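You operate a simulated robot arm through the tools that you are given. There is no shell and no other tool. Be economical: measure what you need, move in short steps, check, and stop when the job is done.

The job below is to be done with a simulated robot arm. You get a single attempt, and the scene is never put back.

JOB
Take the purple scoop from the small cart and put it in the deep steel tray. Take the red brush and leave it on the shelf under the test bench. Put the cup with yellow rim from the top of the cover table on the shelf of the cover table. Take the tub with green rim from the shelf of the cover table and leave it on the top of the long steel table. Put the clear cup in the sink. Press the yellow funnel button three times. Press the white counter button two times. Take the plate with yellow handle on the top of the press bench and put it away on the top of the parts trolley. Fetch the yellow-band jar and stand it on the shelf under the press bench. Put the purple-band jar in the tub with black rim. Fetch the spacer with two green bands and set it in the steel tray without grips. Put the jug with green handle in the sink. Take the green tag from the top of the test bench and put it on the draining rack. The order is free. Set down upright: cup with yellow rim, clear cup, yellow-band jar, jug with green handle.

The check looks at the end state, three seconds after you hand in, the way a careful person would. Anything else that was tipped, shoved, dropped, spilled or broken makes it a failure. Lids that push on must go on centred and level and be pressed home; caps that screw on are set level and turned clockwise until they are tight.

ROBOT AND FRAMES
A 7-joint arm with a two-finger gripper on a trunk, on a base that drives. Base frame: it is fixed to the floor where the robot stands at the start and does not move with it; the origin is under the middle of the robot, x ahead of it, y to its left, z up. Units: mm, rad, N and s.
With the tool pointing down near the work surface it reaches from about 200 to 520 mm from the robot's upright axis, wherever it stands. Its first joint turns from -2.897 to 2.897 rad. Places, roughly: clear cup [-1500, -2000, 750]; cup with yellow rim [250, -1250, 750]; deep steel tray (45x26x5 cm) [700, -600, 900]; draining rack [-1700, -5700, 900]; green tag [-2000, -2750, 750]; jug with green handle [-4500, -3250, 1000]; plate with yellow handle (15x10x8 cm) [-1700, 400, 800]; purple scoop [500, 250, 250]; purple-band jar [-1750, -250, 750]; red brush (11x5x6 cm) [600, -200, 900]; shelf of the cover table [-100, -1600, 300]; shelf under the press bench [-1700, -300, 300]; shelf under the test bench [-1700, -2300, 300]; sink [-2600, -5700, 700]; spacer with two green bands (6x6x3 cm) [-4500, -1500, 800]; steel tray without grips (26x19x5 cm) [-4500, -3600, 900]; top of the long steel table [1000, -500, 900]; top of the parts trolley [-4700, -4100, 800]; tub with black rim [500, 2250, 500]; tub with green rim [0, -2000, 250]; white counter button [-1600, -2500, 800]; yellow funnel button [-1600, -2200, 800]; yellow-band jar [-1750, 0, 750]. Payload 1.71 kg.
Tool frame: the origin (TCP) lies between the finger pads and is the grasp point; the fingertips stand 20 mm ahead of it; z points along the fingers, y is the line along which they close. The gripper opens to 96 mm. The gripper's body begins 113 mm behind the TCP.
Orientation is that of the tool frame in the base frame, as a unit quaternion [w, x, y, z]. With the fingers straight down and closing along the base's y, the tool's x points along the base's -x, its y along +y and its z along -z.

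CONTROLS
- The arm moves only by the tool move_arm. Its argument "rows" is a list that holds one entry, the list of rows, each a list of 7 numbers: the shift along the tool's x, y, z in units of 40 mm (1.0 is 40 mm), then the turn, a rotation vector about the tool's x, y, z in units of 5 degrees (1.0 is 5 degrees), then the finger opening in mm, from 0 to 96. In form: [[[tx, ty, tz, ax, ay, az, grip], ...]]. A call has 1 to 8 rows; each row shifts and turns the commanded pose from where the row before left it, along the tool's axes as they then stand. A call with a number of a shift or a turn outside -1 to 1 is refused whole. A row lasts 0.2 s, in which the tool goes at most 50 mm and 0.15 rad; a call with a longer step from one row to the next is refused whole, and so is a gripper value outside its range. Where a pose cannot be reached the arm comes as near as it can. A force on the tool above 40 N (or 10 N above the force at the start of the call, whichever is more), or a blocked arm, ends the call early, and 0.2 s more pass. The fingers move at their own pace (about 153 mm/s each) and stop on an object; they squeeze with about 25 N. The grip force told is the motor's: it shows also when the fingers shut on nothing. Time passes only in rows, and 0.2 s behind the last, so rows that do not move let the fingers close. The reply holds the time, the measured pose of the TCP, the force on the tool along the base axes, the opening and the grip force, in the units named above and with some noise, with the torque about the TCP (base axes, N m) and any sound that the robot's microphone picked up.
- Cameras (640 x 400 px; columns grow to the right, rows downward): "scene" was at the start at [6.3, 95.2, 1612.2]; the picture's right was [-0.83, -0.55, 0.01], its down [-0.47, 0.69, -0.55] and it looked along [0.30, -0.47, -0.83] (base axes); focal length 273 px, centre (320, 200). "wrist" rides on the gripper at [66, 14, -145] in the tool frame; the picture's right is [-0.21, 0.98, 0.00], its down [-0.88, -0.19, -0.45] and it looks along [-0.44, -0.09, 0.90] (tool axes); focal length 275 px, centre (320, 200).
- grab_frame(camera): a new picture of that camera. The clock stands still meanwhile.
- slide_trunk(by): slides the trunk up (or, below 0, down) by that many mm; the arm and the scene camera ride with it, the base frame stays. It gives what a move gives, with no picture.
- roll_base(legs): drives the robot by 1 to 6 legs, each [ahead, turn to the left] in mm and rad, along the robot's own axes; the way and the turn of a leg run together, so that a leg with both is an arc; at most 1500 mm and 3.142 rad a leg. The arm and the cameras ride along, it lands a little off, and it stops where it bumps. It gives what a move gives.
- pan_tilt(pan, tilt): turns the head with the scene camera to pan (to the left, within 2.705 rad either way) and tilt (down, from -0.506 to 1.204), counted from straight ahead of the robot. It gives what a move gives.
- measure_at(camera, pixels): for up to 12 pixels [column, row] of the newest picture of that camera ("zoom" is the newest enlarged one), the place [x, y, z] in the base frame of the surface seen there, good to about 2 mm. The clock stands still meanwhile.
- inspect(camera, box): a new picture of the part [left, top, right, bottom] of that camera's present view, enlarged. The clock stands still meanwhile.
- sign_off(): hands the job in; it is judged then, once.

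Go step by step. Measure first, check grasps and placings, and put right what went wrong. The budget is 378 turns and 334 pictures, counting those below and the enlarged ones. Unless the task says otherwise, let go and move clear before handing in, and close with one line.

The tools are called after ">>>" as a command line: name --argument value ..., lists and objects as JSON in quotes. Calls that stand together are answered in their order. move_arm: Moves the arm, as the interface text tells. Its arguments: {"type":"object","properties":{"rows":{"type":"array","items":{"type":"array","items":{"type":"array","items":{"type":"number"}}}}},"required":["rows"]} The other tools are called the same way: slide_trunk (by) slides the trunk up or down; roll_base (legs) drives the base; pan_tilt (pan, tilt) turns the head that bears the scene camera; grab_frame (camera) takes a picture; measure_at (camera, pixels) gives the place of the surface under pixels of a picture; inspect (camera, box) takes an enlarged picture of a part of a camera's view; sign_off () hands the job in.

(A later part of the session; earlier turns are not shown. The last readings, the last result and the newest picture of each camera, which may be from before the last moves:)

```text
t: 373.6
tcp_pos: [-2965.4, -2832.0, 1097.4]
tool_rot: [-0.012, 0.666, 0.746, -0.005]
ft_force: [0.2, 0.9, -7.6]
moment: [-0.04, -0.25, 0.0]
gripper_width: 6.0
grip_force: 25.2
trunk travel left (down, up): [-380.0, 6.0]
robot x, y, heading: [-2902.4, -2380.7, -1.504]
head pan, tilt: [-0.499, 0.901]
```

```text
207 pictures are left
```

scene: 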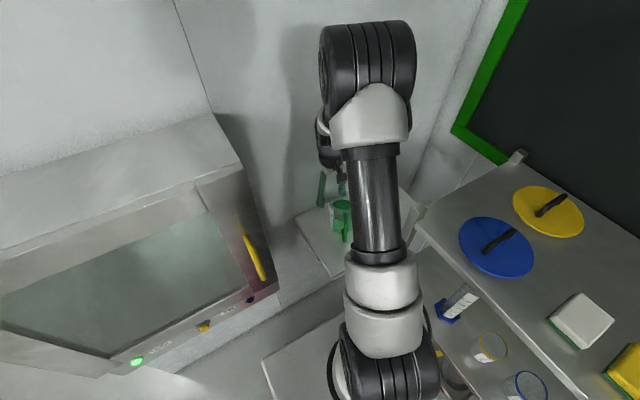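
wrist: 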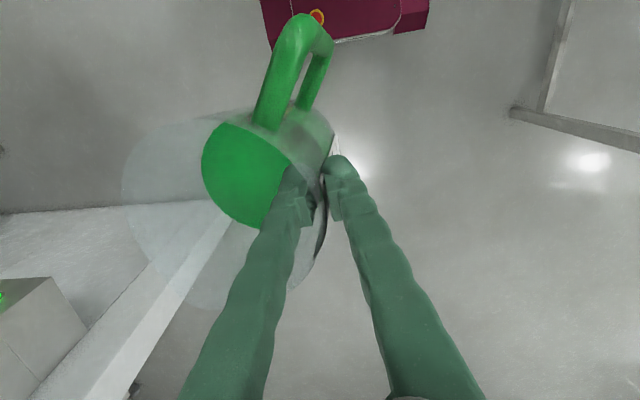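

>>> roll_base --legs '[[0, 0.145], [1200, 0], [1050, 0], [0, -0.21]]'

>>> grab_frame --camera "wrist"

>>> pan_tilt --pan 0.1 --tilt 0.7

>>> grab_frame --camera "scene"

```text
t: 386.6
tcp_pos: [-2537.1, -4938.6, 1103.3]
tool_rot: [-0.007, 0.689, 0.724, -0.009]
ft_force: [-0.4, 0.2, -6.8]
moment: [-0.03, -0.26, 0.03]
gripper_width: 5.9
grip_force: 25.2
trunk travel left (down, up): [-380.0, 6.0]
robot x, y, heading: [-2446.0, -4512.5, -1.569]
head pan, tilt: [-0.499, 0.901]
```

```text
206 pictures are left
```

wrist: 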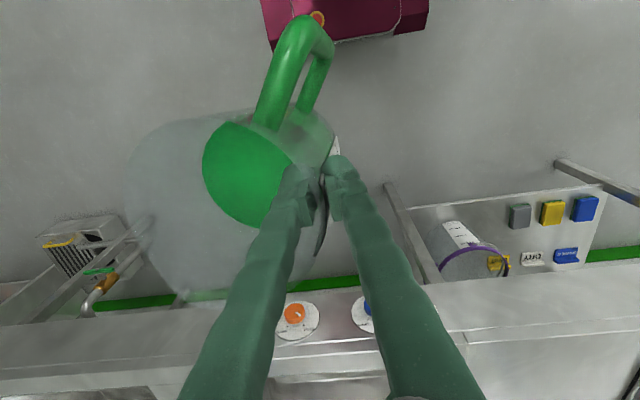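

```text
t: 387.6
tcp_pos: [-2537.2, -4922.2, 1109.4]
tool_rot: [-0.001, 0.69, 0.724, -0.015]
ft_force: [0.3, 0.7, -6.8]
moment: [-0.01, -0.25, 0.04]
gripper_width: 6.2
grip_force: 24.8
trunk travel left (down, up): [-380.0, 6.0]
robot x, y, heading: [-2444.6, -4510.8, -1.572]
head pan, tilt: [0.099, 0.7]
```

```text
205 pictures are left
```

scene: 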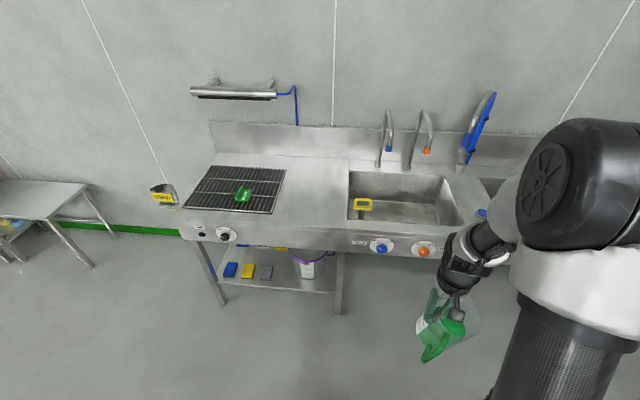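

>>> move_arm --rows '[[[0, 0, 0.4, 0, 0.15, 0, 0], [0, 0, 0.5, 0, 0.15, 0, 0], [0, 0, 0.4, 0, 0, 0, 0]]]'

>>> roll_base --legs '[[470, 0]]'

>>> grab_frame --camera "wrist"

>>> grab_frame --camera "scene"

```text
t: 388.4
tcp_pos: [-2538.3, -4923.9, 1058.4]
tool_rot: [-0.011, 0.688, 0.725, -0.006]
ft_force: [-0.8, -0.7, -7.7]
moment: [-0.04, -0.27, -0.02]
gripper_width: 5.8
grip_force: 25.0
trunk travel left (down, up): [-380.0, 6.0]
robot x, y, heading: [-2445.4, -4513.0, -1.571]
head pan, tilt: [0.099, 0.7]
```

```text
t: 391.4
tcp_pos: [-2528.1, -5385.4, 1058.7]
tool_rot: [-0.012, 0.683, 0.73, -0.006]
ft_force: [0.6, -0.4, -7.4]
moment: [-0.01, -0.24, -0.01]
gripper_width: 6.3
grip_force: 24.8
trunk travel left (down, up): [-380.0, 6.0]
robot x, y, heading: [-2441.9, -4971.3, -1.552]
head pan, tilt: [0.099, 0.7]
```

```text
204 pictures are left
```

wrist: 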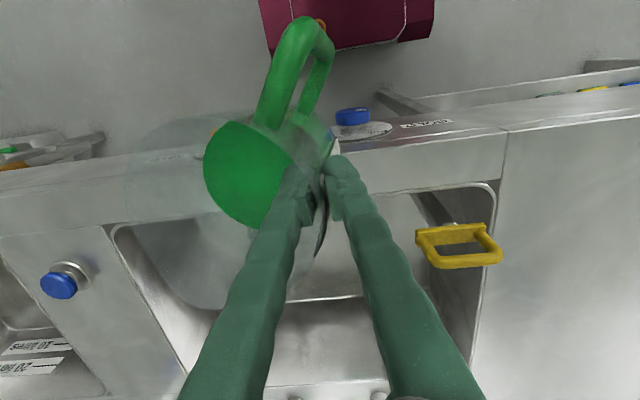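

```text
203 pictures are left
```

scene: 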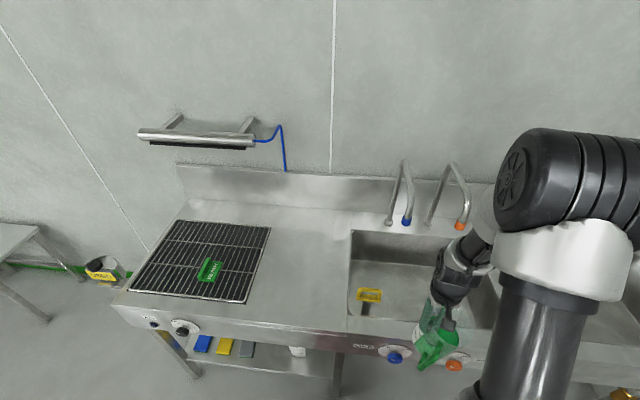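

>>> roll_base --legs '[[140, 0]]'

>>> move_arm --rows '[[[-0.4, 0, 0, 0, 0.1, 0, 0], [-0.4, 0, 0, 0, 0, 0, 0], [-0.3, 0, 0, 0, 0, 0, 0]]]'

>>> grab_frame --camera "scene"

>>> grab_frame --camera "wrist"

```text
t: 392.7
tcp_pos: [-2526.7, -5489.5, 1070.7]
tool_rot: [0.001, 0.684, 0.729, -0.018]
ft_force: [0.0, 1.7, -6.8]
moment: [0.06, -0.26, -0.07]
gripper_width: 6.1
grip_force: 24.8
trunk travel left (down, up): [-380.0, 6.0]
robot x, y, heading: [-2437.3, -5112.8, -1.554]
head pan, tilt: [0.099, 0.7]
```

```text
t: 393.5
tcp_pos: [-2523.8, -5549.6, 1067.2]
tool_rot: [-0.008, 0.684, 0.729, -0.009]
ft_force: [0.2, 0.2, -7.3]
moment: [0.05, -0.27, -0.01]
gripper_width: 6.0
grip_force: 25.2
trunk travel left (down, up): [-380.0, 6.0]
robot x, y, heading: [-2442.3, -5115.8, -1.559]
head pan, tilt: [0.099, 0.7]
```

```text
202 pictures are left
```

scene: 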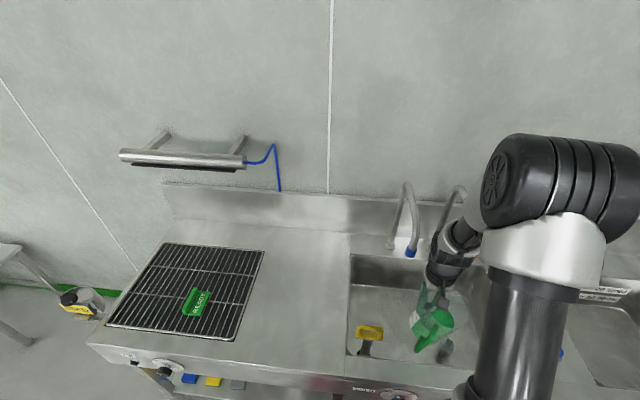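

```text
201 pictures are left
```

wrist: 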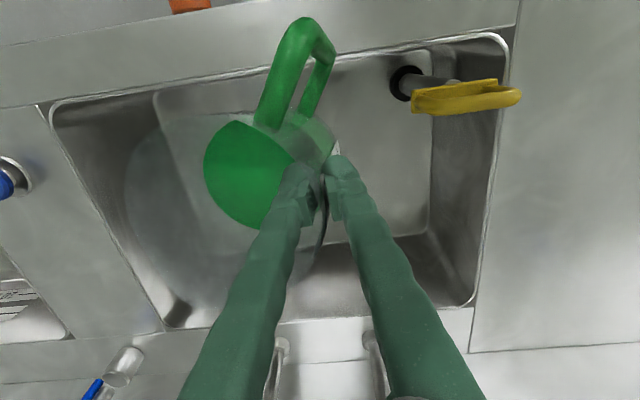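

Handle points toward the front wall, so I go to y≈−5603 before descending; spouts are at y≈−5672.

>>> move_arm --rows '[[[-0.45, 0, 0, 0, 0.1, 0, 0], [-0.45, 0, 0, 0, 0, 0, 0], [-0.4, 0, 0, 0, 0, 0, 0]]]'

>>> inspect --camera "scene" --box '[340, 170, 540, 370]'

>>> grab_frame --camera "wrist"

```text
t: 394.3
tcp_pos: [-2520.0, -5604.6, 1062.1]
tool_rot: [-0.013, 0.683, 0.73, -0.004]
ft_force: [0.8, 0.7, -7.4]
moment: [-0.04, -0.23, -0.03]
gripper_width: 5.8
grip_force: 24.5
trunk travel left (down, up): [-380.0, 6.0]
robot x, y, heading: [-2440.0, -5111.5, -1.557]
head pan, tilt: [0.099, 0.7]
```

```text
2.00 times, centred on (440, 270) of scene
```

zoom: 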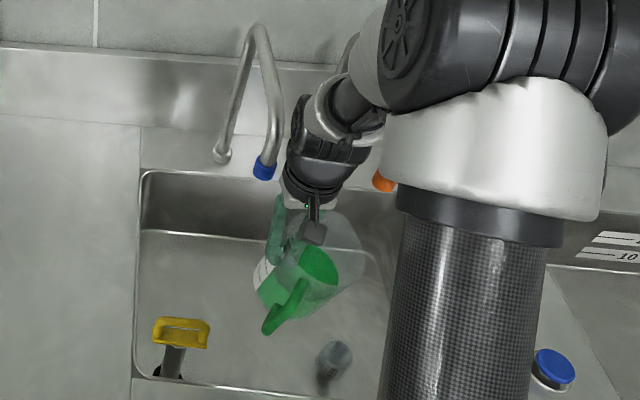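

```text
199 pictures are left
```

wrist: 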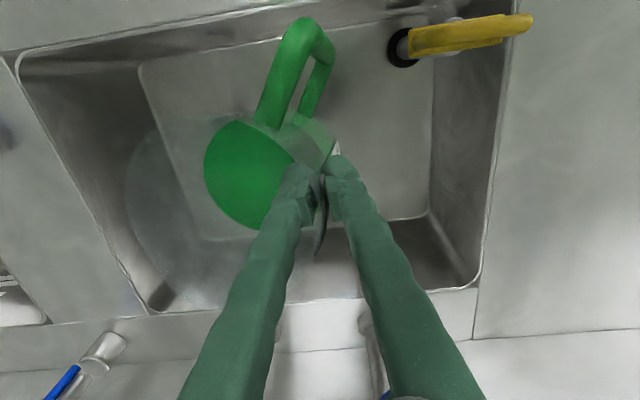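

>>> slide_trunk --by -100

>>> grab_frame --camera "wrist"

>>> inspect --camera "scene" --box '[340, 170, 540, 370]'

```text
t: 395.7
tcp_pos: [-2520.5, -5608.4, 958.8]
tool_rot: [-0.015, 0.684, 0.73, -0.003]
ft_force: [-0.6, 0.9, -6.9]
moment: [-0.02, -0.31, 0.01]
gripper_width: 6.1
grip_force: 25.3
trunk travel left (down, up): [-280.0, 106.0]
robot x, y, heading: [-2440.8, -5115.4, -1.554]
head pan, tilt: [0.099, 0.7]
```

```text
198 pictures are left
```

wrist: 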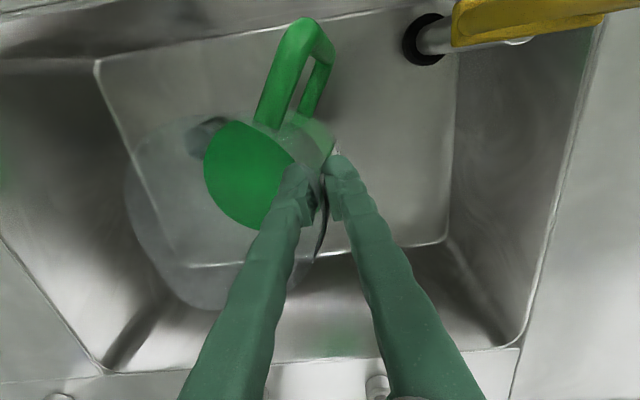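

```text
2.00 times, centred on (440, 270) of scene
```

zoom: 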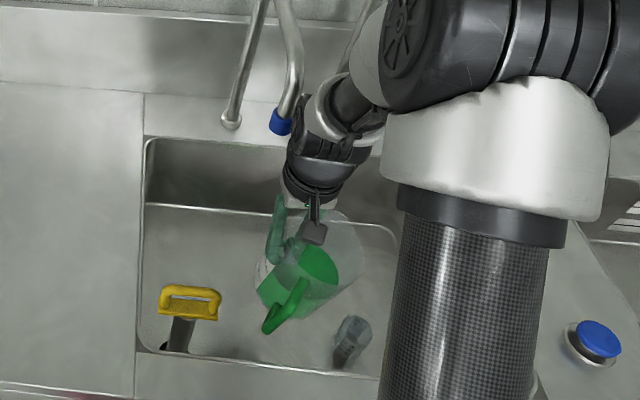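

>>> slide_trunk --by -100

>>> grab_frame --camera "wrist"

>>> grab_frame --camera "scene"

```text
t: 397.0
tcp_pos: [-2519.6, -5608.2, 860.2]
tool_rot: [-0.015, 0.683, 0.73, -0.003]
ft_force: [0.2, -0.9, -6.4]
moment: [-0.01, -0.26, 0.0]
gripper_width: 5.9
grip_force: 25.2
trunk travel left (down, up): [-180.0, 206.0]
robot x, y, heading: [-2440.5, -5110.7, -1.555]
head pan, tilt: [0.099, 0.7]
```

```text
196 pictures are left
```

wrist: 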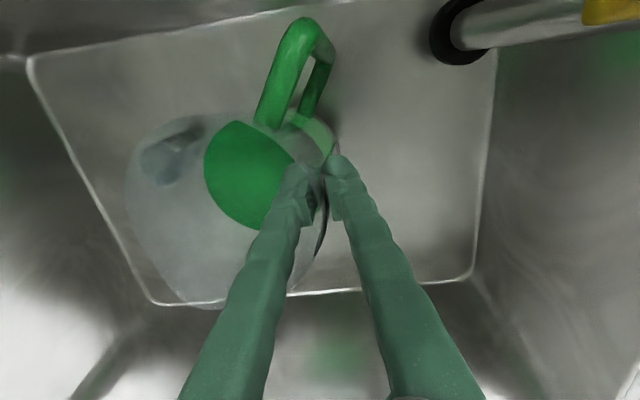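

```text
195 pictures are left
```

scene: 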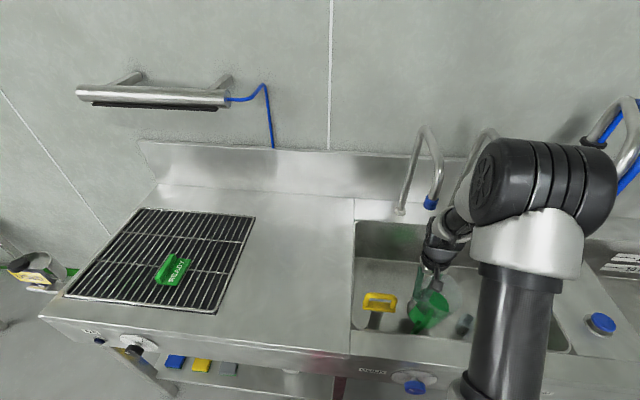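

>>> slide_trunk --by -45

>>> grab_frame --camera "wrist"

>>> inspect --camera "scene" --box '[340, 170, 560, 370]'

```text
t: 397.9
tcp_pos: [-2520.3, -5607.6, 814.9]
tool_rot: [-0.014, 0.684, 0.729, -0.003]
ft_force: [-0.2, 0.5, -7.2]
moment: [-0.03, -0.25, -0.02]
gripper_width: 5.8
grip_force: 25.1
trunk travel left (down, up): [-135.0, 251.0]
robot x, y, heading: [-2442.6, -5114.4, -1.556]
head pan, tilt: [0.099, 0.7]
```

```text
194 pictures are left
```

wrist: 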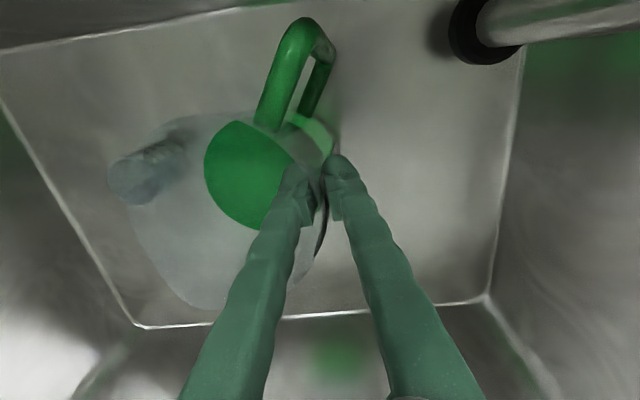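

```text
2.00 times, centred on (450, 270) of scene
```

zoom: 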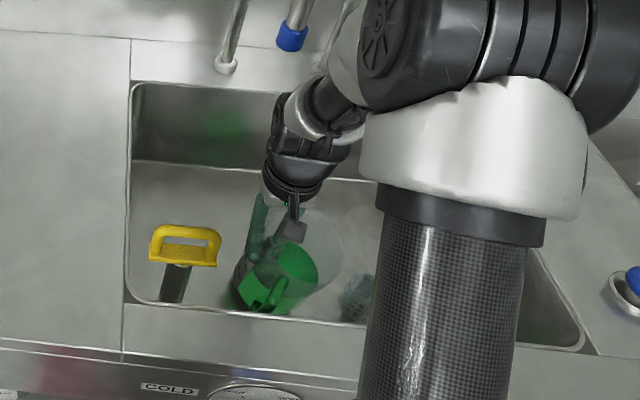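

>>> move_arm --rows '[[[0, 0, 0.1, 0, 0, 0, 0], [0, 0, 0.1, 0, 0, 0, 0]]]'

```text
t: 398.5
tcp_pos: [-2519.2, -5608.2, 808.5]
tool_rot: [-0.014, 0.684, 0.73, -0.003]
ft_force: [2.0, -0.4, 1.5]
moment: [0.12, -0.07, -0.06]
gripper_width: 6.0
grip_force: 25.5
trunk travel left (down, up): [-135.0, 251.0]
robot x, y, heading: [-2439.2, -5116.3, -1.559]
head pan, tilt: [0.099, 0.7]
```

>>> move_arm --rows '[[[0, 0, 0.1, 0, 0, 0, 0], [0, 0, 0.08, 0, 0, 0, 0]]]'

>>> grab_frame --camera "wrist"

```text
t: 399.1
tcp_pos: [-2519.1, -5608.8, 802.1]
tool_rot: [-0.013, 0.683, 0.73, -0.005]
ft_force: [7.0, -5.3, 22.1]
moment: [0.28, -0.07, -0.03]
gripper_width: 6.0
grip_force: 24.9
trunk travel left (down, up): [-135.0, 251.0]
robot x, y, heading: [-2441.6, -5111.0, -1.558]
head pan, tilt: [0.099, 0.7]
```

```text
192 pictures are left
```

wrist: 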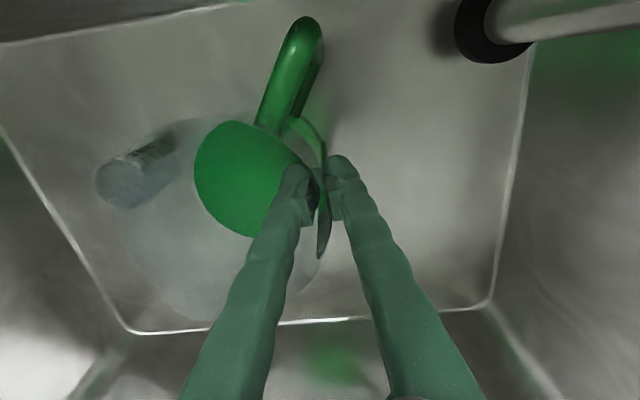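

>>> move_arm --rows '[[[0, 0, 0, 0, 0, 0, 9], [0, 0, 0, 0, 0, 0, 13], [0, 0, 0, 0, 0, 0, 20], [0, 0, 0, 0, 0, 0, 30], [0, 0, 0, 0, 0, 0, 30]]]'

>>> grab_frame --camera "wrist"

```text
t: 400.3
tcp_pos: [-2520.2, -5607.7, 799.7]
tool_rot: [-0.015, 0.684, 0.73, -0.003]
ft_force: [0.1, -0.4, -1.2]
moment: [-0.03, -0.02, 0.01]
gripper_width: 30.1
grip_force: 0.0
trunk travel left (down, up): [-135.0, 251.0]
robot x, y, heading: [-2441.1, -5112.0, -1.56]
head pan, tilt: [0.099, 0.7]
```

```text
191 pictures are left
```

wrist: 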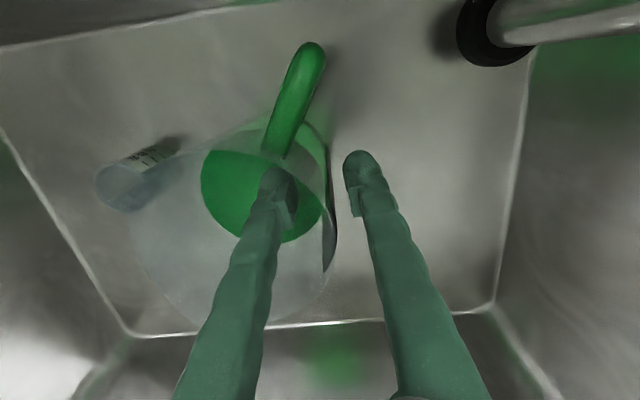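

Jug stands level. I raise straight up with the trunk.

>>> slide_trunk --by 120

>>> grab_frame --camera "wrist"

>>> grab_frame --camera "scene"

```text
t: 401.8
tcp_pos: [-2519.6, -5608.2, 918.9]
tool_rot: [-0.014, 0.683, 0.73, -0.003]
ft_force: [-0.8, -0.3, -0.2]
moment: [-0.01, 0.0, -0.01]
gripper_width: 30.1
grip_force: 0.1
trunk travel left (down, up): [-255.0, 131.0]
robot x, y, heading: [-2442.1, -5112.4, -1.558]
head pan, tilt: [0.099, 0.7]
```

```text
190 pictures are left
```

wrist: 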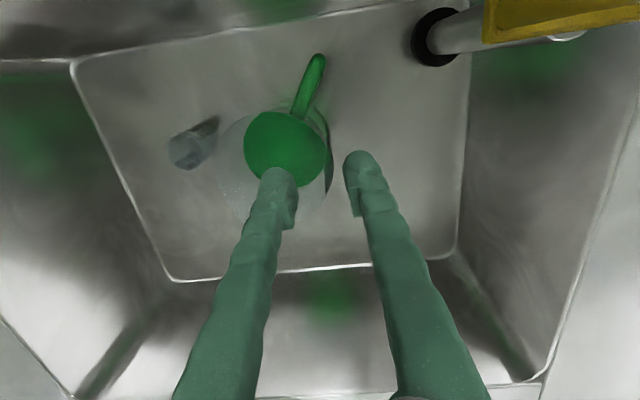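

```text
189 pictures are left
```

scene: 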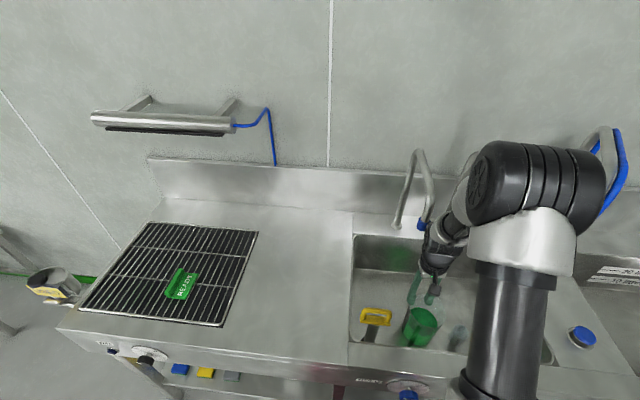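

Both vessels stand upright in the sink. Now to the spacer desk.

>>> slide_trunk --by 125

>>> roll_base --legs '[[-400, 0], [0, -2.85], [1480, 0], [300, 0], [0, 0.12], [1400, 0]]'

>>> pan_tilt --pan 0.7 --tilt 0.5

>>> grab_frame --camera "scene"

```text
t: 403.3
tcp_pos: [-2519.5, -5606.7, 1045.4]
tool_rot: [-0.015, 0.684, 0.729, -0.003]
ft_force: [-0.4, 0.7, 0.0]
moment: [-0.02, 0.01, 0.02]
gripper_width: 30.1
grip_force: 0.1
trunk travel left (down, up): [-380.0, 6.0]
robot x, y, heading: [-2440.2, -5112.9, -1.557]
head pan, tilt: [0.099, 0.7]
```

```text
t: 430.8
tcp_pos: [-3583.8, -1238.3, 1044.7]
tool_rot: [-0.006, 0.849, -0.528, 0.013]
ft_force: [-0.1, 0.1, -0.2]
moment: [0.02, -0.01, -0.02]
gripper_width: 30.2
grip_force: 0.1
trunk travel left (down, up): [-380.0, 6.0]
robot x, y, heading: [-3464.8, -1724.5, 1.98]
head pan, tilt: [0.099, 0.7]
```

```text
t: 431.8
tcp_pos: [-3577.6, -1252.8, 1052.3]
tool_rot: [-0.011, 0.849, -0.529, 0.008]
ft_force: [-0.2, 0.2, -0.5]
moment: [0.01, -0.02, 0.01]
gripper_width: 30.0
grip_force: 0.1
trunk travel left (down, up): [-380.0, 6.0]
robot x, y, heading: [-3462.9, -1725.9, 1.98]
head pan, tilt: [0.7, 0.499]
```

```text
188 pictures are left
```

scene: 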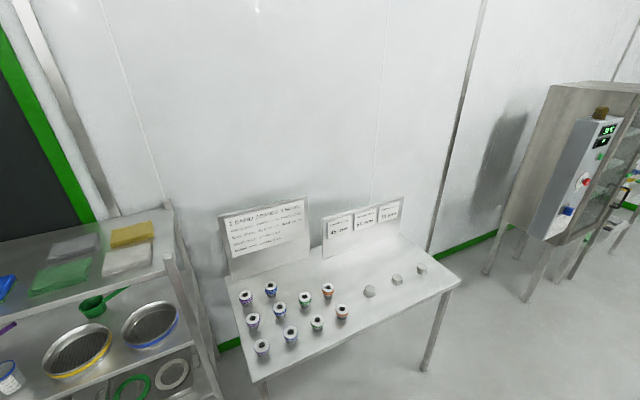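

>>> inspect --camera "scene" --box '[210, 190, 470, 390]'

>>> measure_at --camera "zoom" --pixels '[[85, 250], [145, 232], [105, 310], [170, 285], [232, 260], [290, 240], [128, 385], [197, 355], [262, 325], [322, 298], [110, 385], [600, 225]]'

```text
2.00 times, centred on (340, 290) of scene
```

zoom: 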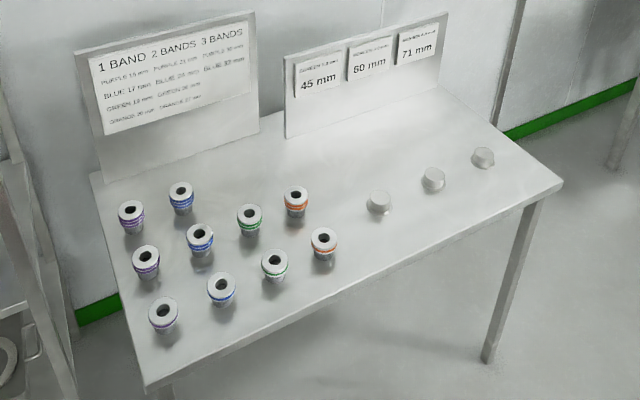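

```text
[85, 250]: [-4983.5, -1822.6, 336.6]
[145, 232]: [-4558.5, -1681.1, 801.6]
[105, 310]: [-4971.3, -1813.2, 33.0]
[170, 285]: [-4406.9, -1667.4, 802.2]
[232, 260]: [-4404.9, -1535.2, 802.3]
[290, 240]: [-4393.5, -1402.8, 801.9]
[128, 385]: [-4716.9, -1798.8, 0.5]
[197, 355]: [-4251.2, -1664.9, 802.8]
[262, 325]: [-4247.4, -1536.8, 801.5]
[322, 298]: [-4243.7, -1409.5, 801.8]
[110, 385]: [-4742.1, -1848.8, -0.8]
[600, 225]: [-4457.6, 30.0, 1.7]
```

>>> inspect --camera "scene" --box '[295, 285, 355, 335]'

>>> inspect --camera "scene" --box '[235, 275, 295, 360]'

```text
8.00 times, centred on (325, 310) of scene
```

zoom: 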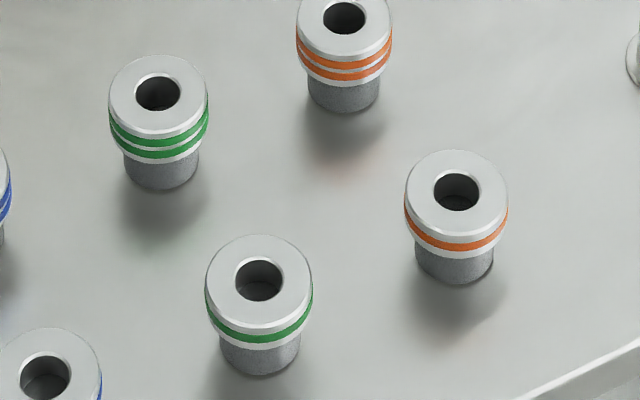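

```text
4.71 times, centred on (265, 318) of scene
```

zoom: 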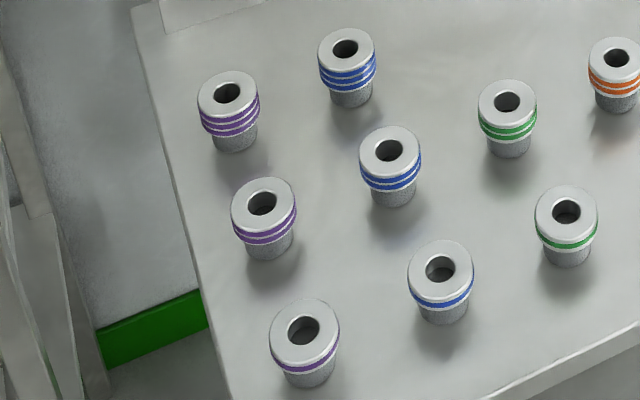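

>>> measure_at --camera "zoom" --pixels '[[490, 105], [525, 105], [507, 85], [507, 115], [510, 148], [480, 103], [536, 105], [507, 128], [507, 138]]'

```text
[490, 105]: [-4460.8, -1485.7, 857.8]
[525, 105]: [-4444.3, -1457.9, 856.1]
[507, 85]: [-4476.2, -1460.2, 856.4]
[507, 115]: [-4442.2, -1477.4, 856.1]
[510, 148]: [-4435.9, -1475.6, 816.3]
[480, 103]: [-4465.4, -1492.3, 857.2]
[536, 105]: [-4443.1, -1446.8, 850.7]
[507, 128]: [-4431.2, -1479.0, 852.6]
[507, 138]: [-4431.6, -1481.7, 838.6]
```

>>> roll_base --legs '[[0, 0.81], [400, 0], [0, 0.34]]'

>>> move_arm --rows '[[[0, 0, -0.5, 0, 0, 0, 96], [0, 0, 0, 0, 0, 0, 96]]]'

>>> grab_frame --camera "wrist"

```text
t: 438.2
tcp_pos: [-4328.0, -1520.0, 1052.8]
tool_rot: [-0.012, 0.999, 0.033, -0.001]
ft_force: [0.3, -1.0, -0.4]
moment: [0.01, -0.03, -0.04]
gripper_width: 29.9
grip_force: 0.0
trunk travel left (down, up): [-380.0, 6.0]
robot x, y, heading: [-3850.3, -1600.4, -3.124]
head pan, tilt: [0.7, 0.499]
```

```text
t: 438.8
tcp_pos: [-4312.8, -1517.9, 1078.1]
tool_rot: [-0.014, 0.999, 0.033, -0.007]
ft_force: [0.2, 0.2, -0.1]
moment: [-0.03, 0.01, -0.01]
gripper_width: 95.7
grip_force: 0.1
trunk travel left (down, up): [-380.0, 6.0]
robot x, y, heading: [-3851.1, -1602.4, -3.122]
head pan, tilt: [0.7, 0.499]
```

```text
184 pictures are left
```

wrist: 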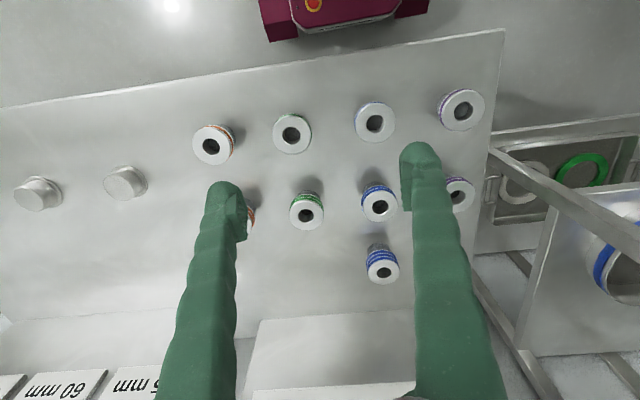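

>>> measure_at --camera "wrist" --pixels '[[293, 215], [320, 215], [306, 202], [306, 228], [306, 195]]'

>>> roll_base --legs '[[110, 0]]'

>>> move_arm --rows '[[[-0.5, -0.6, 0.6, 0, 0, 0, 96], [-0.4, -0.5, 0.8, 0, 0, 0, 96], [0, 0, 0.8, 0, 0, 0, 96]]]'

>>> grab_frame --camera "wrist"

```text
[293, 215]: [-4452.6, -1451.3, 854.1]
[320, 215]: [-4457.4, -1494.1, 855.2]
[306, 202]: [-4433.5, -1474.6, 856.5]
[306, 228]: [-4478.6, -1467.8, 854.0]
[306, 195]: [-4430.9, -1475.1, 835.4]
```

```text
t: 440.2
tcp_pos: [-4417.9, -1523.7, 1071.3]
tool_rot: [-0.012, 0.999, 0.037, 0.0]
ft_force: [-0.4, 1.2, 0.0]
moment: [0.03, 0.03, 0.01]
gripper_width: 96.0
grip_force: 0.2
trunk travel left (down, up): [-380.0, 6.0]
robot x, y, heading: [-3945.2, -1602.2, -3.112]
head pan, tilt: [0.7, 0.499]
stopped in leg 1: the robot was blocked; the commanded pose is now the measured one
```

```text
t: 441.0
tcp_pos: [-4454.1, -1474.7, 987.2]
tool_rot: [-0.013, 0.999, 0.039, -0.002]
ft_force: [0.6, -0.5, -0.4]
moment: [0.01, -0.06, -0.02]
gripper_width: 96.2
grip_force: 0.0
trunk travel left (down, up): [-380.0, 6.0]
robot x, y, heading: [-3941.2, -1602.4, -3.116]
head pan, tilt: [0.7, 0.499]
```

```text
183 pictures are left
```

wrist: 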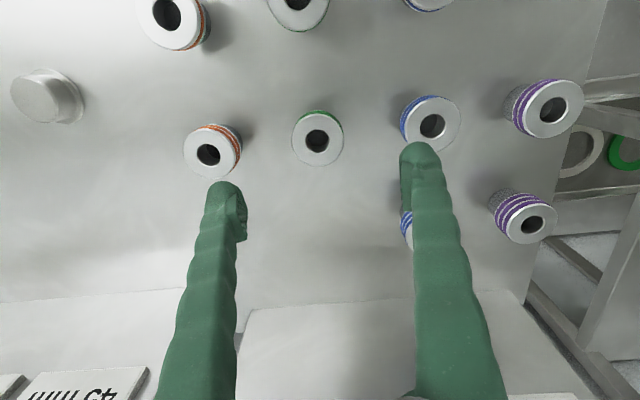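

>>> move_arm --rows '[[[-0.03, -0.05, 1, 0, 0, 0, 84], [0, 0, 1, 0, 0, 0, 84], [0, 0, 0.8, 0, 0, 0, 84]]]'

>>> grab_frame --camera "wrist"

```text
t: 441.8
tcp_pos: [-4460.8, -1472.7, 874.0]
tool_rot: [-0.012, 0.999, 0.037, -0.002]
ft_force: [-0.1, 0.3, 0.4]
moment: [0.0, -0.02, 0.02]
gripper_width: 83.9
grip_force: 0.0
trunk travel left (down, up): [-380.0, 6.0]
robot x, y, heading: [-3940.5, -1600.9, -3.117]
head pan, tilt: [0.7, 0.499]
```

```text
182 pictures are left
```

wrist: 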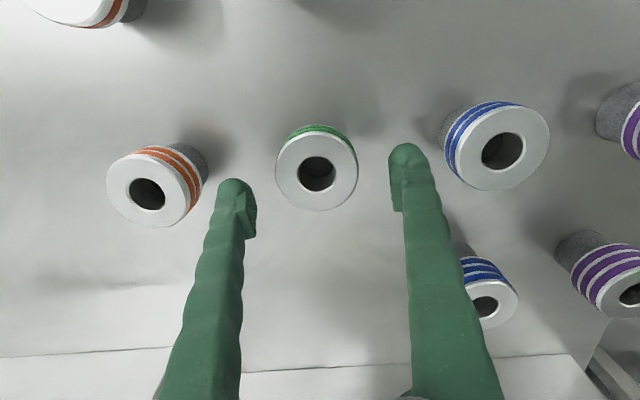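

>>> measure_at --camera "wrist" --pixels '[[280, 172], [355, 172], [316, 142], [316, 205], [300, 195], [335, 195]]'

>>> move_arm --rows '[[[0.05, 0, 0.4, 0, 0, 0, 84], [0.05, 0, 0.3, 0, 0, 0, 84]]]'

>>> grab_frame --camera "wrist"

```text
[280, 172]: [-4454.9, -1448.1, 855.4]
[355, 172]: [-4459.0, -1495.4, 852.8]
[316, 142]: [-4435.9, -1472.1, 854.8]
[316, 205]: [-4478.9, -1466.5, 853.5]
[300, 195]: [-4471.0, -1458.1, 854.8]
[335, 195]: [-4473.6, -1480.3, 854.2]
```

```text
t: 442.4
tcp_pos: [-4454.4, -1473.4, 846.5]
tool_rot: [-0.013, 0.999, 0.038, -0.002]
ft_force: [-0.7, -0.6, 0.0]
moment: [-0.02, -0.03, 0.01]
gripper_width: 84.0
grip_force: 0.0
trunk travel left (down, up): [-380.0, 6.0]
robot x, y, heading: [-3945.2, -1599.5, -3.117]
head pan, tilt: [0.7, 0.499]
```

```text
181 pictures are left
```

wrist: 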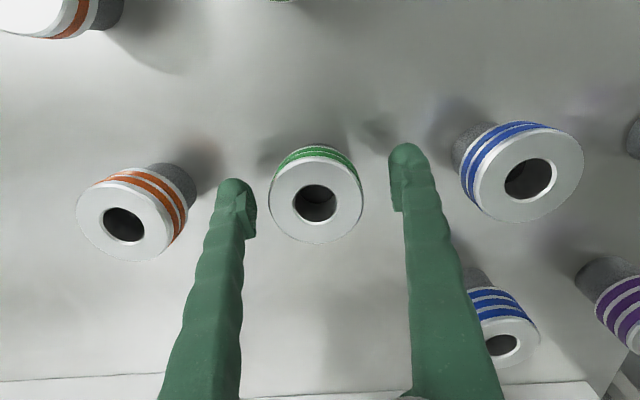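

>>> move_arm --rows '[[[-0.05, -0.05, 0, 0, 0, 0, 84], [0, 0, 0, 0, 0, 0, 0], [0, 0, 0, 0, 0, 0, 0], [0, 0, -0.3, 0, 0, 0, 0], [0, 0, -0.7, 0, 0, 0, 0]]]'

>>> grab_frame --camera "wrist"

```text
t: 443.6
tcp_pos: [-4453.6, -1470.7, 886.3]
tool_rot: [-0.012, 0.999, 0.037, -0.003]
ft_force: [0.4, 0.7, -1.5]
moment: [0.03, 0.02, -0.01]
gripper_width: 54.7
grip_force: 25.2
trunk travel left (down, up): [-380.0, 6.0]
robot x, y, heading: [-3946.1, -1598.4, -3.118]
head pan, tilt: [0.7, 0.499]
```

```text
180 pictures are left
```

wrist: 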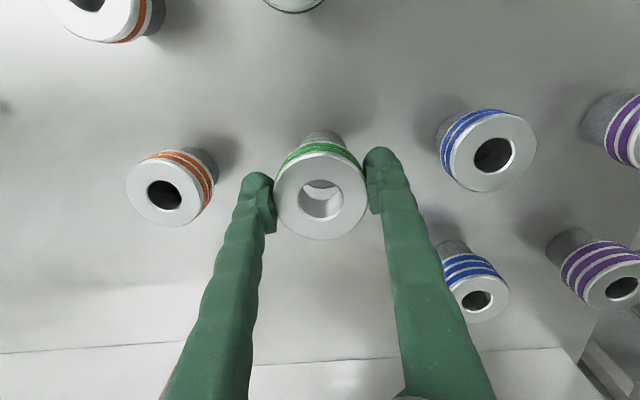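

Spacer lifted (54.7 mm). I raise it, back off, swing the arm to the left side and head round the divider.

>>> move_arm --rows '[[[0, 0, -1, 0, 0, 0, 0], [0, 0, -1, 0, 0, 0, 0], [0, 0, -1, 0, 0, 0, 0], [0, 0, -1, 0, 0, 0, 0], [0, 0, -1, 0, 0, 0, 0]]]'

>>> roll_base --legs '[[-400, 0]]'

>>> move_arm --rows '[[[0.3, 0.9, 0, 0, 0, 0, 0], [0.3, 0.9, 0, 0, 0, 0, 0], [0.3, 0.9, 0, 0, 0, 0, 0], [0.3, 0.9, 0, 0, 0, 0, 0], [0.4, 0.9, 0, 0, 0, 0, 0], [0.4, 0.9, 0, 0, 0, 0, 0], [0.4, 0.9, 0, 0, 0, 0, 0], [0.4, 0.9, 0, 0, 0, 0, 0]]]'

>>> move_arm --rows '[[[0.2, 0.9, 0, 0, 0, 0, 0], [0.2, 0.9, 0, 0, 0, 0, 0], [0.2, 0.9, 0, 0, 0, 0, 0]]]'

```text
t: 444.8
tcp_pos: [-4451.1, -1479.6, 1091.5]
tool_rot: [-0.012, 0.999, 0.037, -0.003]
ft_force: [0.6, -0.9, -1.0]
moment: [0.03, 0.05, 0.03]
gripper_width: 54.9
grip_force: 24.7
trunk travel left (down, up): [-380.0, 6.0]
robot x, y, heading: [-3946.2, -1601.1, -3.118]
head pan, tilt: [0.7, 0.499]
```

```text
t: 447.4
tcp_pos: [-4055.1, -1467.0, 1091.3]
tool_rot: [-0.014, 0.999, 0.034, -0.003]
ft_force: [0.4, 1.5, -1.9]
moment: [0.03, 0.04, -0.01]
gripper_width: 54.5
grip_force: 25.8
trunk travel left (down, up): [-380.0, 6.0]
robot x, y, heading: [-3551.7, -1591.6, -3.127]
head pan, tilt: [0.7, 0.499]
```

```text
t: 449.2
tcp_pos: [-3905.0, -1746.5, 1089.4]
tool_rot: [-0.013, 0.999, 0.034, -0.01]
ft_force: [-0.2, -1.2, -2.3]
moment: [0.01, -0.02, 0.02]
gripper_width: 54.7
grip_force: 25.3
trunk travel left (down, up): [-380.0, 6.0]
robot x, y, heading: [-3546.7, -1593.5, -3.123]
head pan, tilt: [0.7, 0.499]
```

```text
t: 450.0
tcp_pos: [-3875.0, -1854.0, 1084.9]
tool_rot: [-0.013, 0.999, 0.033, -0.01]
ft_force: [0.4, 0.0, -0.6]
moment: [0.04, 0.02, 0.0]
gripper_width: 54.3
grip_force: 25.0
trunk travel left (down, up): [-380.0, 6.0]
robot x, y, heading: [-3545.1, -1589.9, -3.126]
head pan, tilt: [0.7, 0.499]
```

>>> roll_base --legs '[[0, 1.95], [1420, 0], [0, -0.39], [1030, 0], [0, -1.571]]'

>>> pan_tilt --pan -0.2 --tilt 0.4

>>> grab_frame --camera "scene"

```text
t: 474.5
tcp_pos: [-3236.2, -4179.6, 1086.7]
tool_rot: [-0.012, 0.999, 0.041, -0.01]
ft_force: [-0.5, -0.8, -1.2]
moment: [0.02, 0.01, 0.0]
gripper_width: 53.8
grip_force: 24.6
trunk travel left (down, up): [-380.0, 6.0]
robot x, y, heading: [-2910.9, -3918.0, -3.106]
head pan, tilt: [0.7, 0.499]
```

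```text
t: 475.7
tcp_pos: [-3220.1, -4178.2, 1091.4]
tool_rot: [-0.011, 0.999, 0.039, -0.018]
ft_force: [0.1, 0.1, -2.1]
moment: [0.02, 0.03, -0.01]
gripper_width: 53.7
grip_force: 24.6
trunk travel left (down, up): [-380.0, 6.0]
robot x, y, heading: [-2915.7, -3918.1, -3.109]
head pan, tilt: [-0.201, 0.4]
```

```text
179 pictures are left
```

scene: 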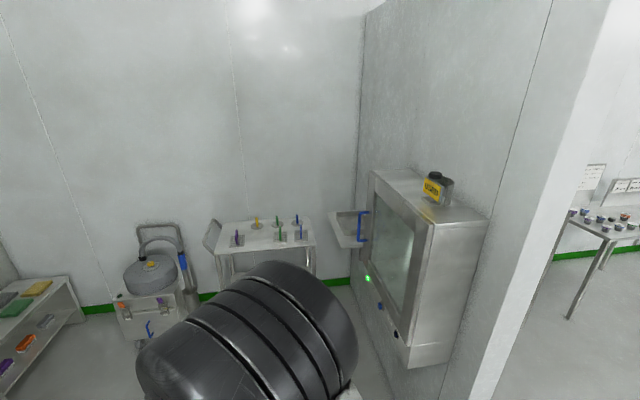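

>>> inspect --camera "scene" --box '[300, 170, 420, 290]'

>>> measure_at --camera "zoom" --pixels '[[165, 250], [225, 220], [200, 180], [325, 190], [325, 260], [255, 190], [220, 265], [345, 140], [270, 245], [90, 200], [110, 255]]'

```text
3.33 times, centred on (360, 230) of scene
```

zoom: 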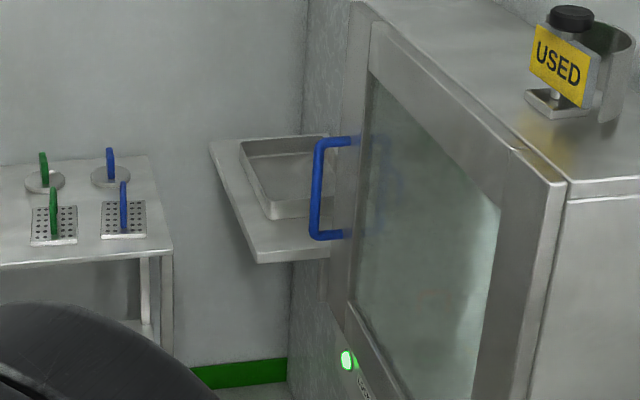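

```text
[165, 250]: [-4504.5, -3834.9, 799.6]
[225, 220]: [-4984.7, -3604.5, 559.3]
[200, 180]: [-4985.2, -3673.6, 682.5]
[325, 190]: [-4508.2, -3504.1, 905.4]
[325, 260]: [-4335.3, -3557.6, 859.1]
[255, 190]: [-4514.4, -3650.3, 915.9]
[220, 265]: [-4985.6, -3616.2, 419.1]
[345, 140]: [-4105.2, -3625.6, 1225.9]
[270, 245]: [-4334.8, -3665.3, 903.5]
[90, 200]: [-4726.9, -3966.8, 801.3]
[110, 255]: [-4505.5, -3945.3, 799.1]
```

>>> roll_base --legs '[[0, -0.045], [1285, 0]]'

>>> grab_frame --camera "wrist"

>>> pan_tilt --pan -0.6 --tilt 0.7

>>> grab_frame --camera "scene"

```text
t: 482.7
tcp_pos: [-4456.9, -4141.2, 1099.6]
tool_rot: [-0.01, 0.999, 0.017, -0.029]
ft_force: [-0.7, 0.7, -1.0]
moment: [-0.01, -0.03, -0.01]
gripper_width: 53.7
grip_force: 25.1
trunk travel left (down, up): [-380.0, 6.0]
robot x, y, heading: [-4163.6, -3898.3, 3.123]
head pan, tilt: [-0.201, 0.4]
stopped in leg 2: the robot was blocked; the commanded pose is now the measured one
```

```text
177 pictures are left
```

wrist: 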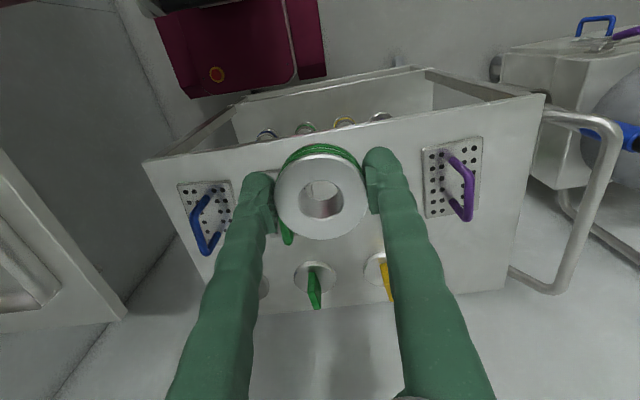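

```text
t: 483.6
tcp_pos: [-4453.0, -4142.5, 1099.6]
tool_rot: [-0.011, 0.999, 0.017, -0.03]
ft_force: [0.2, -0.2, -0.9]
moment: [0.04, -0.01, -0.01]
gripper_width: 53.6
grip_force: 25.1
trunk travel left (down, up): [-380.0, 6.0]
robot x, y, heading: [-4169.0, -3899.5, 3.13]
head pan, tilt: [-0.6, 0.7]
```

```text
176 pictures are left
```

scene: 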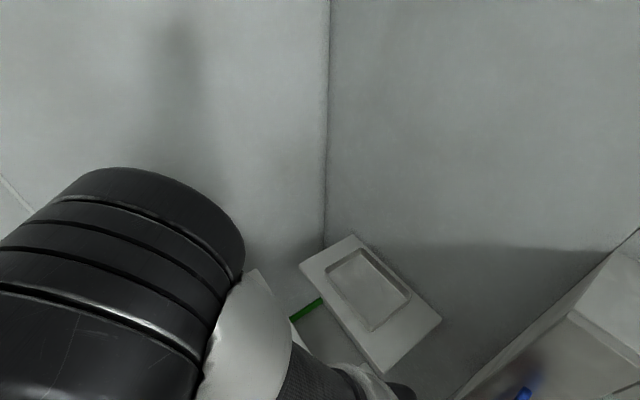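

The base touched the trolley front lightly; I back off, turn toward the ledge at an angle, and check.

>>> roll_base --legs '[[-100, 0], [0, -0.93], [110, 0]]'

>>> grab_frame --camera "wrist"

>>> pan_tilt --pan 0.1 --tilt 0.9

>>> grab_frame --camera "scene"

```text
t: 488.5
tcp_pos: [-4498.6, -3713.2, 1091.1]
tool_rot: [-0.018, 0.897, -0.442, -0.012]
ft_force: [0.3, -1.0, -1.8]
moment: [0.03, -0.04, -0.01]
gripper_width: 53.5
grip_force: 25.2
trunk travel left (down, up): [-380.0, 6.0]
robot x, y, heading: [-4120.4, -3827.5, 2.14]
head pan, tilt: [-0.6, 0.7]
stopped in leg 3: the robot was blocked; the commanded pose is now the measured one
```

```text
175 pictures are left
```

wrist: 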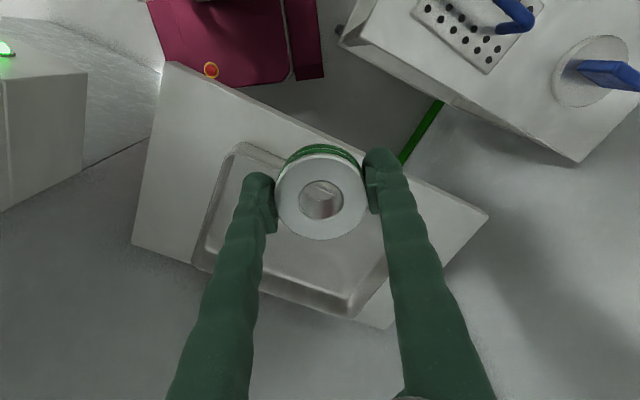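

```text
t: 489.6
tcp_pos: [-4499.2, -3714.5, 1093.1]
tool_rot: [-0.017, 0.897, -0.442, -0.013]
ft_force: [0.0, -0.4, -1.3]
moment: [0.03, 0.02, 0.03]
gripper_width: 53.7
grip_force: 25.0
trunk travel left (down, up): [-380.0, 6.0]
robot x, y, heading: [-4121.1, -3823.8, 2.142]
head pan, tilt: [0.099, 0.901]
```

```text
174 pictures are left
```

scene: 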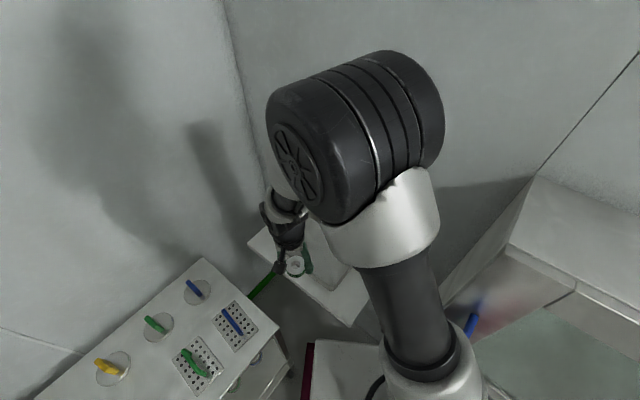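

>>> roll_base --legs '[[-15, 0]]'

>>> grab_frame --camera "wrist"

>>> measure_at --camera "wrist" --pixels '[[240, 148], [195, 262], [352, 312], [385, 265], [250, 250], [300, 270], [330, 280], [225, 200], [355, 260], [470, 215], [140, 245]]'

```text
t: 490.4
tcp_pos: [-4494.7, -3722.5, 1091.3]
tool_rot: [-0.017, 0.897, -0.442, -0.01]
ft_force: [0.7, -0.1, -1.5]
moment: [-0.01, -0.01, -0.02]
gripper_width: 53.7
grip_force: 24.8
trunk travel left (down, up): [-380.0, 6.0]
robot x, y, heading: [-4111.5, -3837.1, 2.143]
head pan, tilt: [0.099, 0.901]
```

```text
173 pictures are left
```

wrist: 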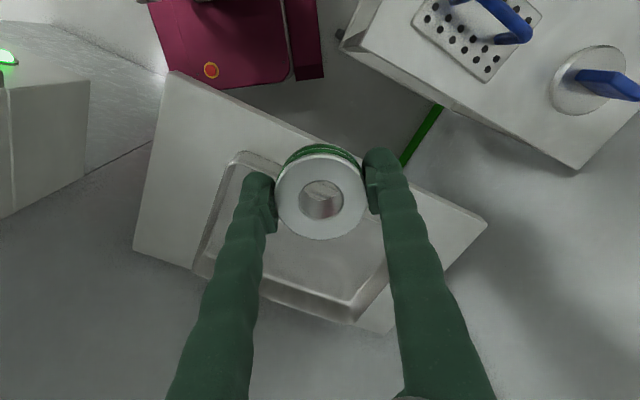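

```text
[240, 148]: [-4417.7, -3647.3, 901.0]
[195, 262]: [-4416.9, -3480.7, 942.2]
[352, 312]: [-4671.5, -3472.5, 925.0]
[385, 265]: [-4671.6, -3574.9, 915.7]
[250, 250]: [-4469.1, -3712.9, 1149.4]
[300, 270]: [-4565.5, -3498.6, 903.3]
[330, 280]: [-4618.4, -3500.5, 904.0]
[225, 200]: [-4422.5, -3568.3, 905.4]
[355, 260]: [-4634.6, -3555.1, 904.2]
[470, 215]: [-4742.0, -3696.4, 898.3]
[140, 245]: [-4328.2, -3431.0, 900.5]
```

>>> move_arm --rows '[[[-0.86, -0.39, 0, 0, 0, 0, 0], [-0.86, -0.39, 0, 0, 0, 0, 0], [-0.86, -0.39, 0, 0, 0, 0, 0], [-0.86, -0.37, 0, 0, 0, 0, 0], [0, 0, 0.8, 0, 0, 0, 0], [0, 0, 0.8, 0, 0, 0, 0]]]'

>>> grab_frame --camera "wrist"

```text
t: 491.8
tcp_pos: [-4529.3, -3568.6, 1029.9]
tool_rot: [-0.015, 0.897, -0.441, -0.008]
ft_force: [0.2, 0.8, -1.8]
moment: [-0.01, -0.01, 0.05]
gripper_width: 53.5
grip_force: 24.9
trunk travel left (down, up): [-380.0, 6.0]
robot x, y, heading: [-4114.2, -3837.9, 2.141]
head pan, tilt: [0.099, 0.901]
```

```text
172 pictures are left
```

wrist: 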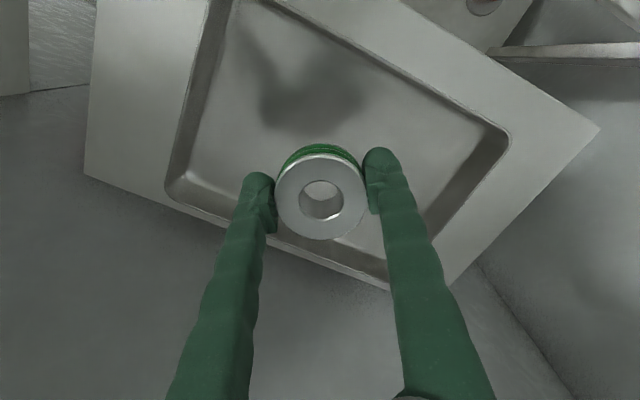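

>>> move_arm --rows '[[[0, 0, 0.8, 0, 0, 0, 0], [0, 0, 0.8, 0, 0, 0, 0], [0, 0, 0.4, 0, 0, 0, 0]]]'

>>> move_arm --rows '[[[0, 0, 0.2, 0, 0, 0, 0], [0, 0, 0.15, 0, 0, 0, 0]]]'

>>> grab_frame --camera "wrist"

```text
t: 492.6
tcp_pos: [-4530.7, -3565.9, 950.8]
tool_rot: [-0.014, 0.897, -0.441, -0.008]
ft_force: [0.0, 0.1, -1.8]
moment: [-0.03, 0.02, -0.01]
gripper_width: 53.5
grip_force: 24.2
trunk travel left (down, up): [-380.0, 6.0]
robot x, y, heading: [-4111.7, -3836.3, 2.136]
head pan, tilt: [0.099, 0.901]
```

```text
t: 493.2
tcp_pos: [-4532.3, -3565.2, 935.6]
tool_rot: [-0.015, 0.897, -0.441, -0.008]
ft_force: [0.2, 0.6, -0.6]
moment: [0.03, 0.02, 0.0]
gripper_width: 53.6
grip_force: 25.2
trunk travel left (down, up): [-380.0, 6.0]
robot x, y, heading: [-4112.8, -3834.6, 2.145]
head pan, tilt: [0.099, 0.901]
```

```text
171 pictures are left
```

wrist: 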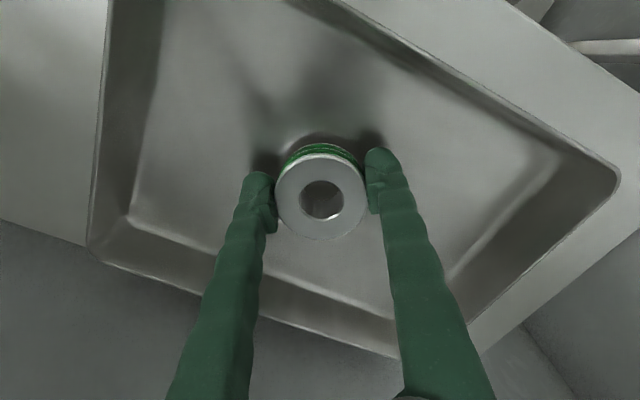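

>>> move_arm --rows '[[[0, 0, 0.15, 0, 0, 0, 0], [0, 0, 0.1, 0, 0, 0, 0]]]'

```text
t: 493.8
tcp_pos: [-4533.0, -3563.8, 926.9]
tool_rot: [-0.015, 0.898, -0.44, -0.008]
ft_force: [-0.7, 0.6, -1.9]
moment: [0.02, -0.04, 0.05]
gripper_width: 53.7
grip_force: 25.0
trunk travel left (down, up): [-380.0, 6.0]
robot x, y, heading: [-4110.5, -3834.9, 2.143]
head pan, tilt: [0.099, 0.901]
```

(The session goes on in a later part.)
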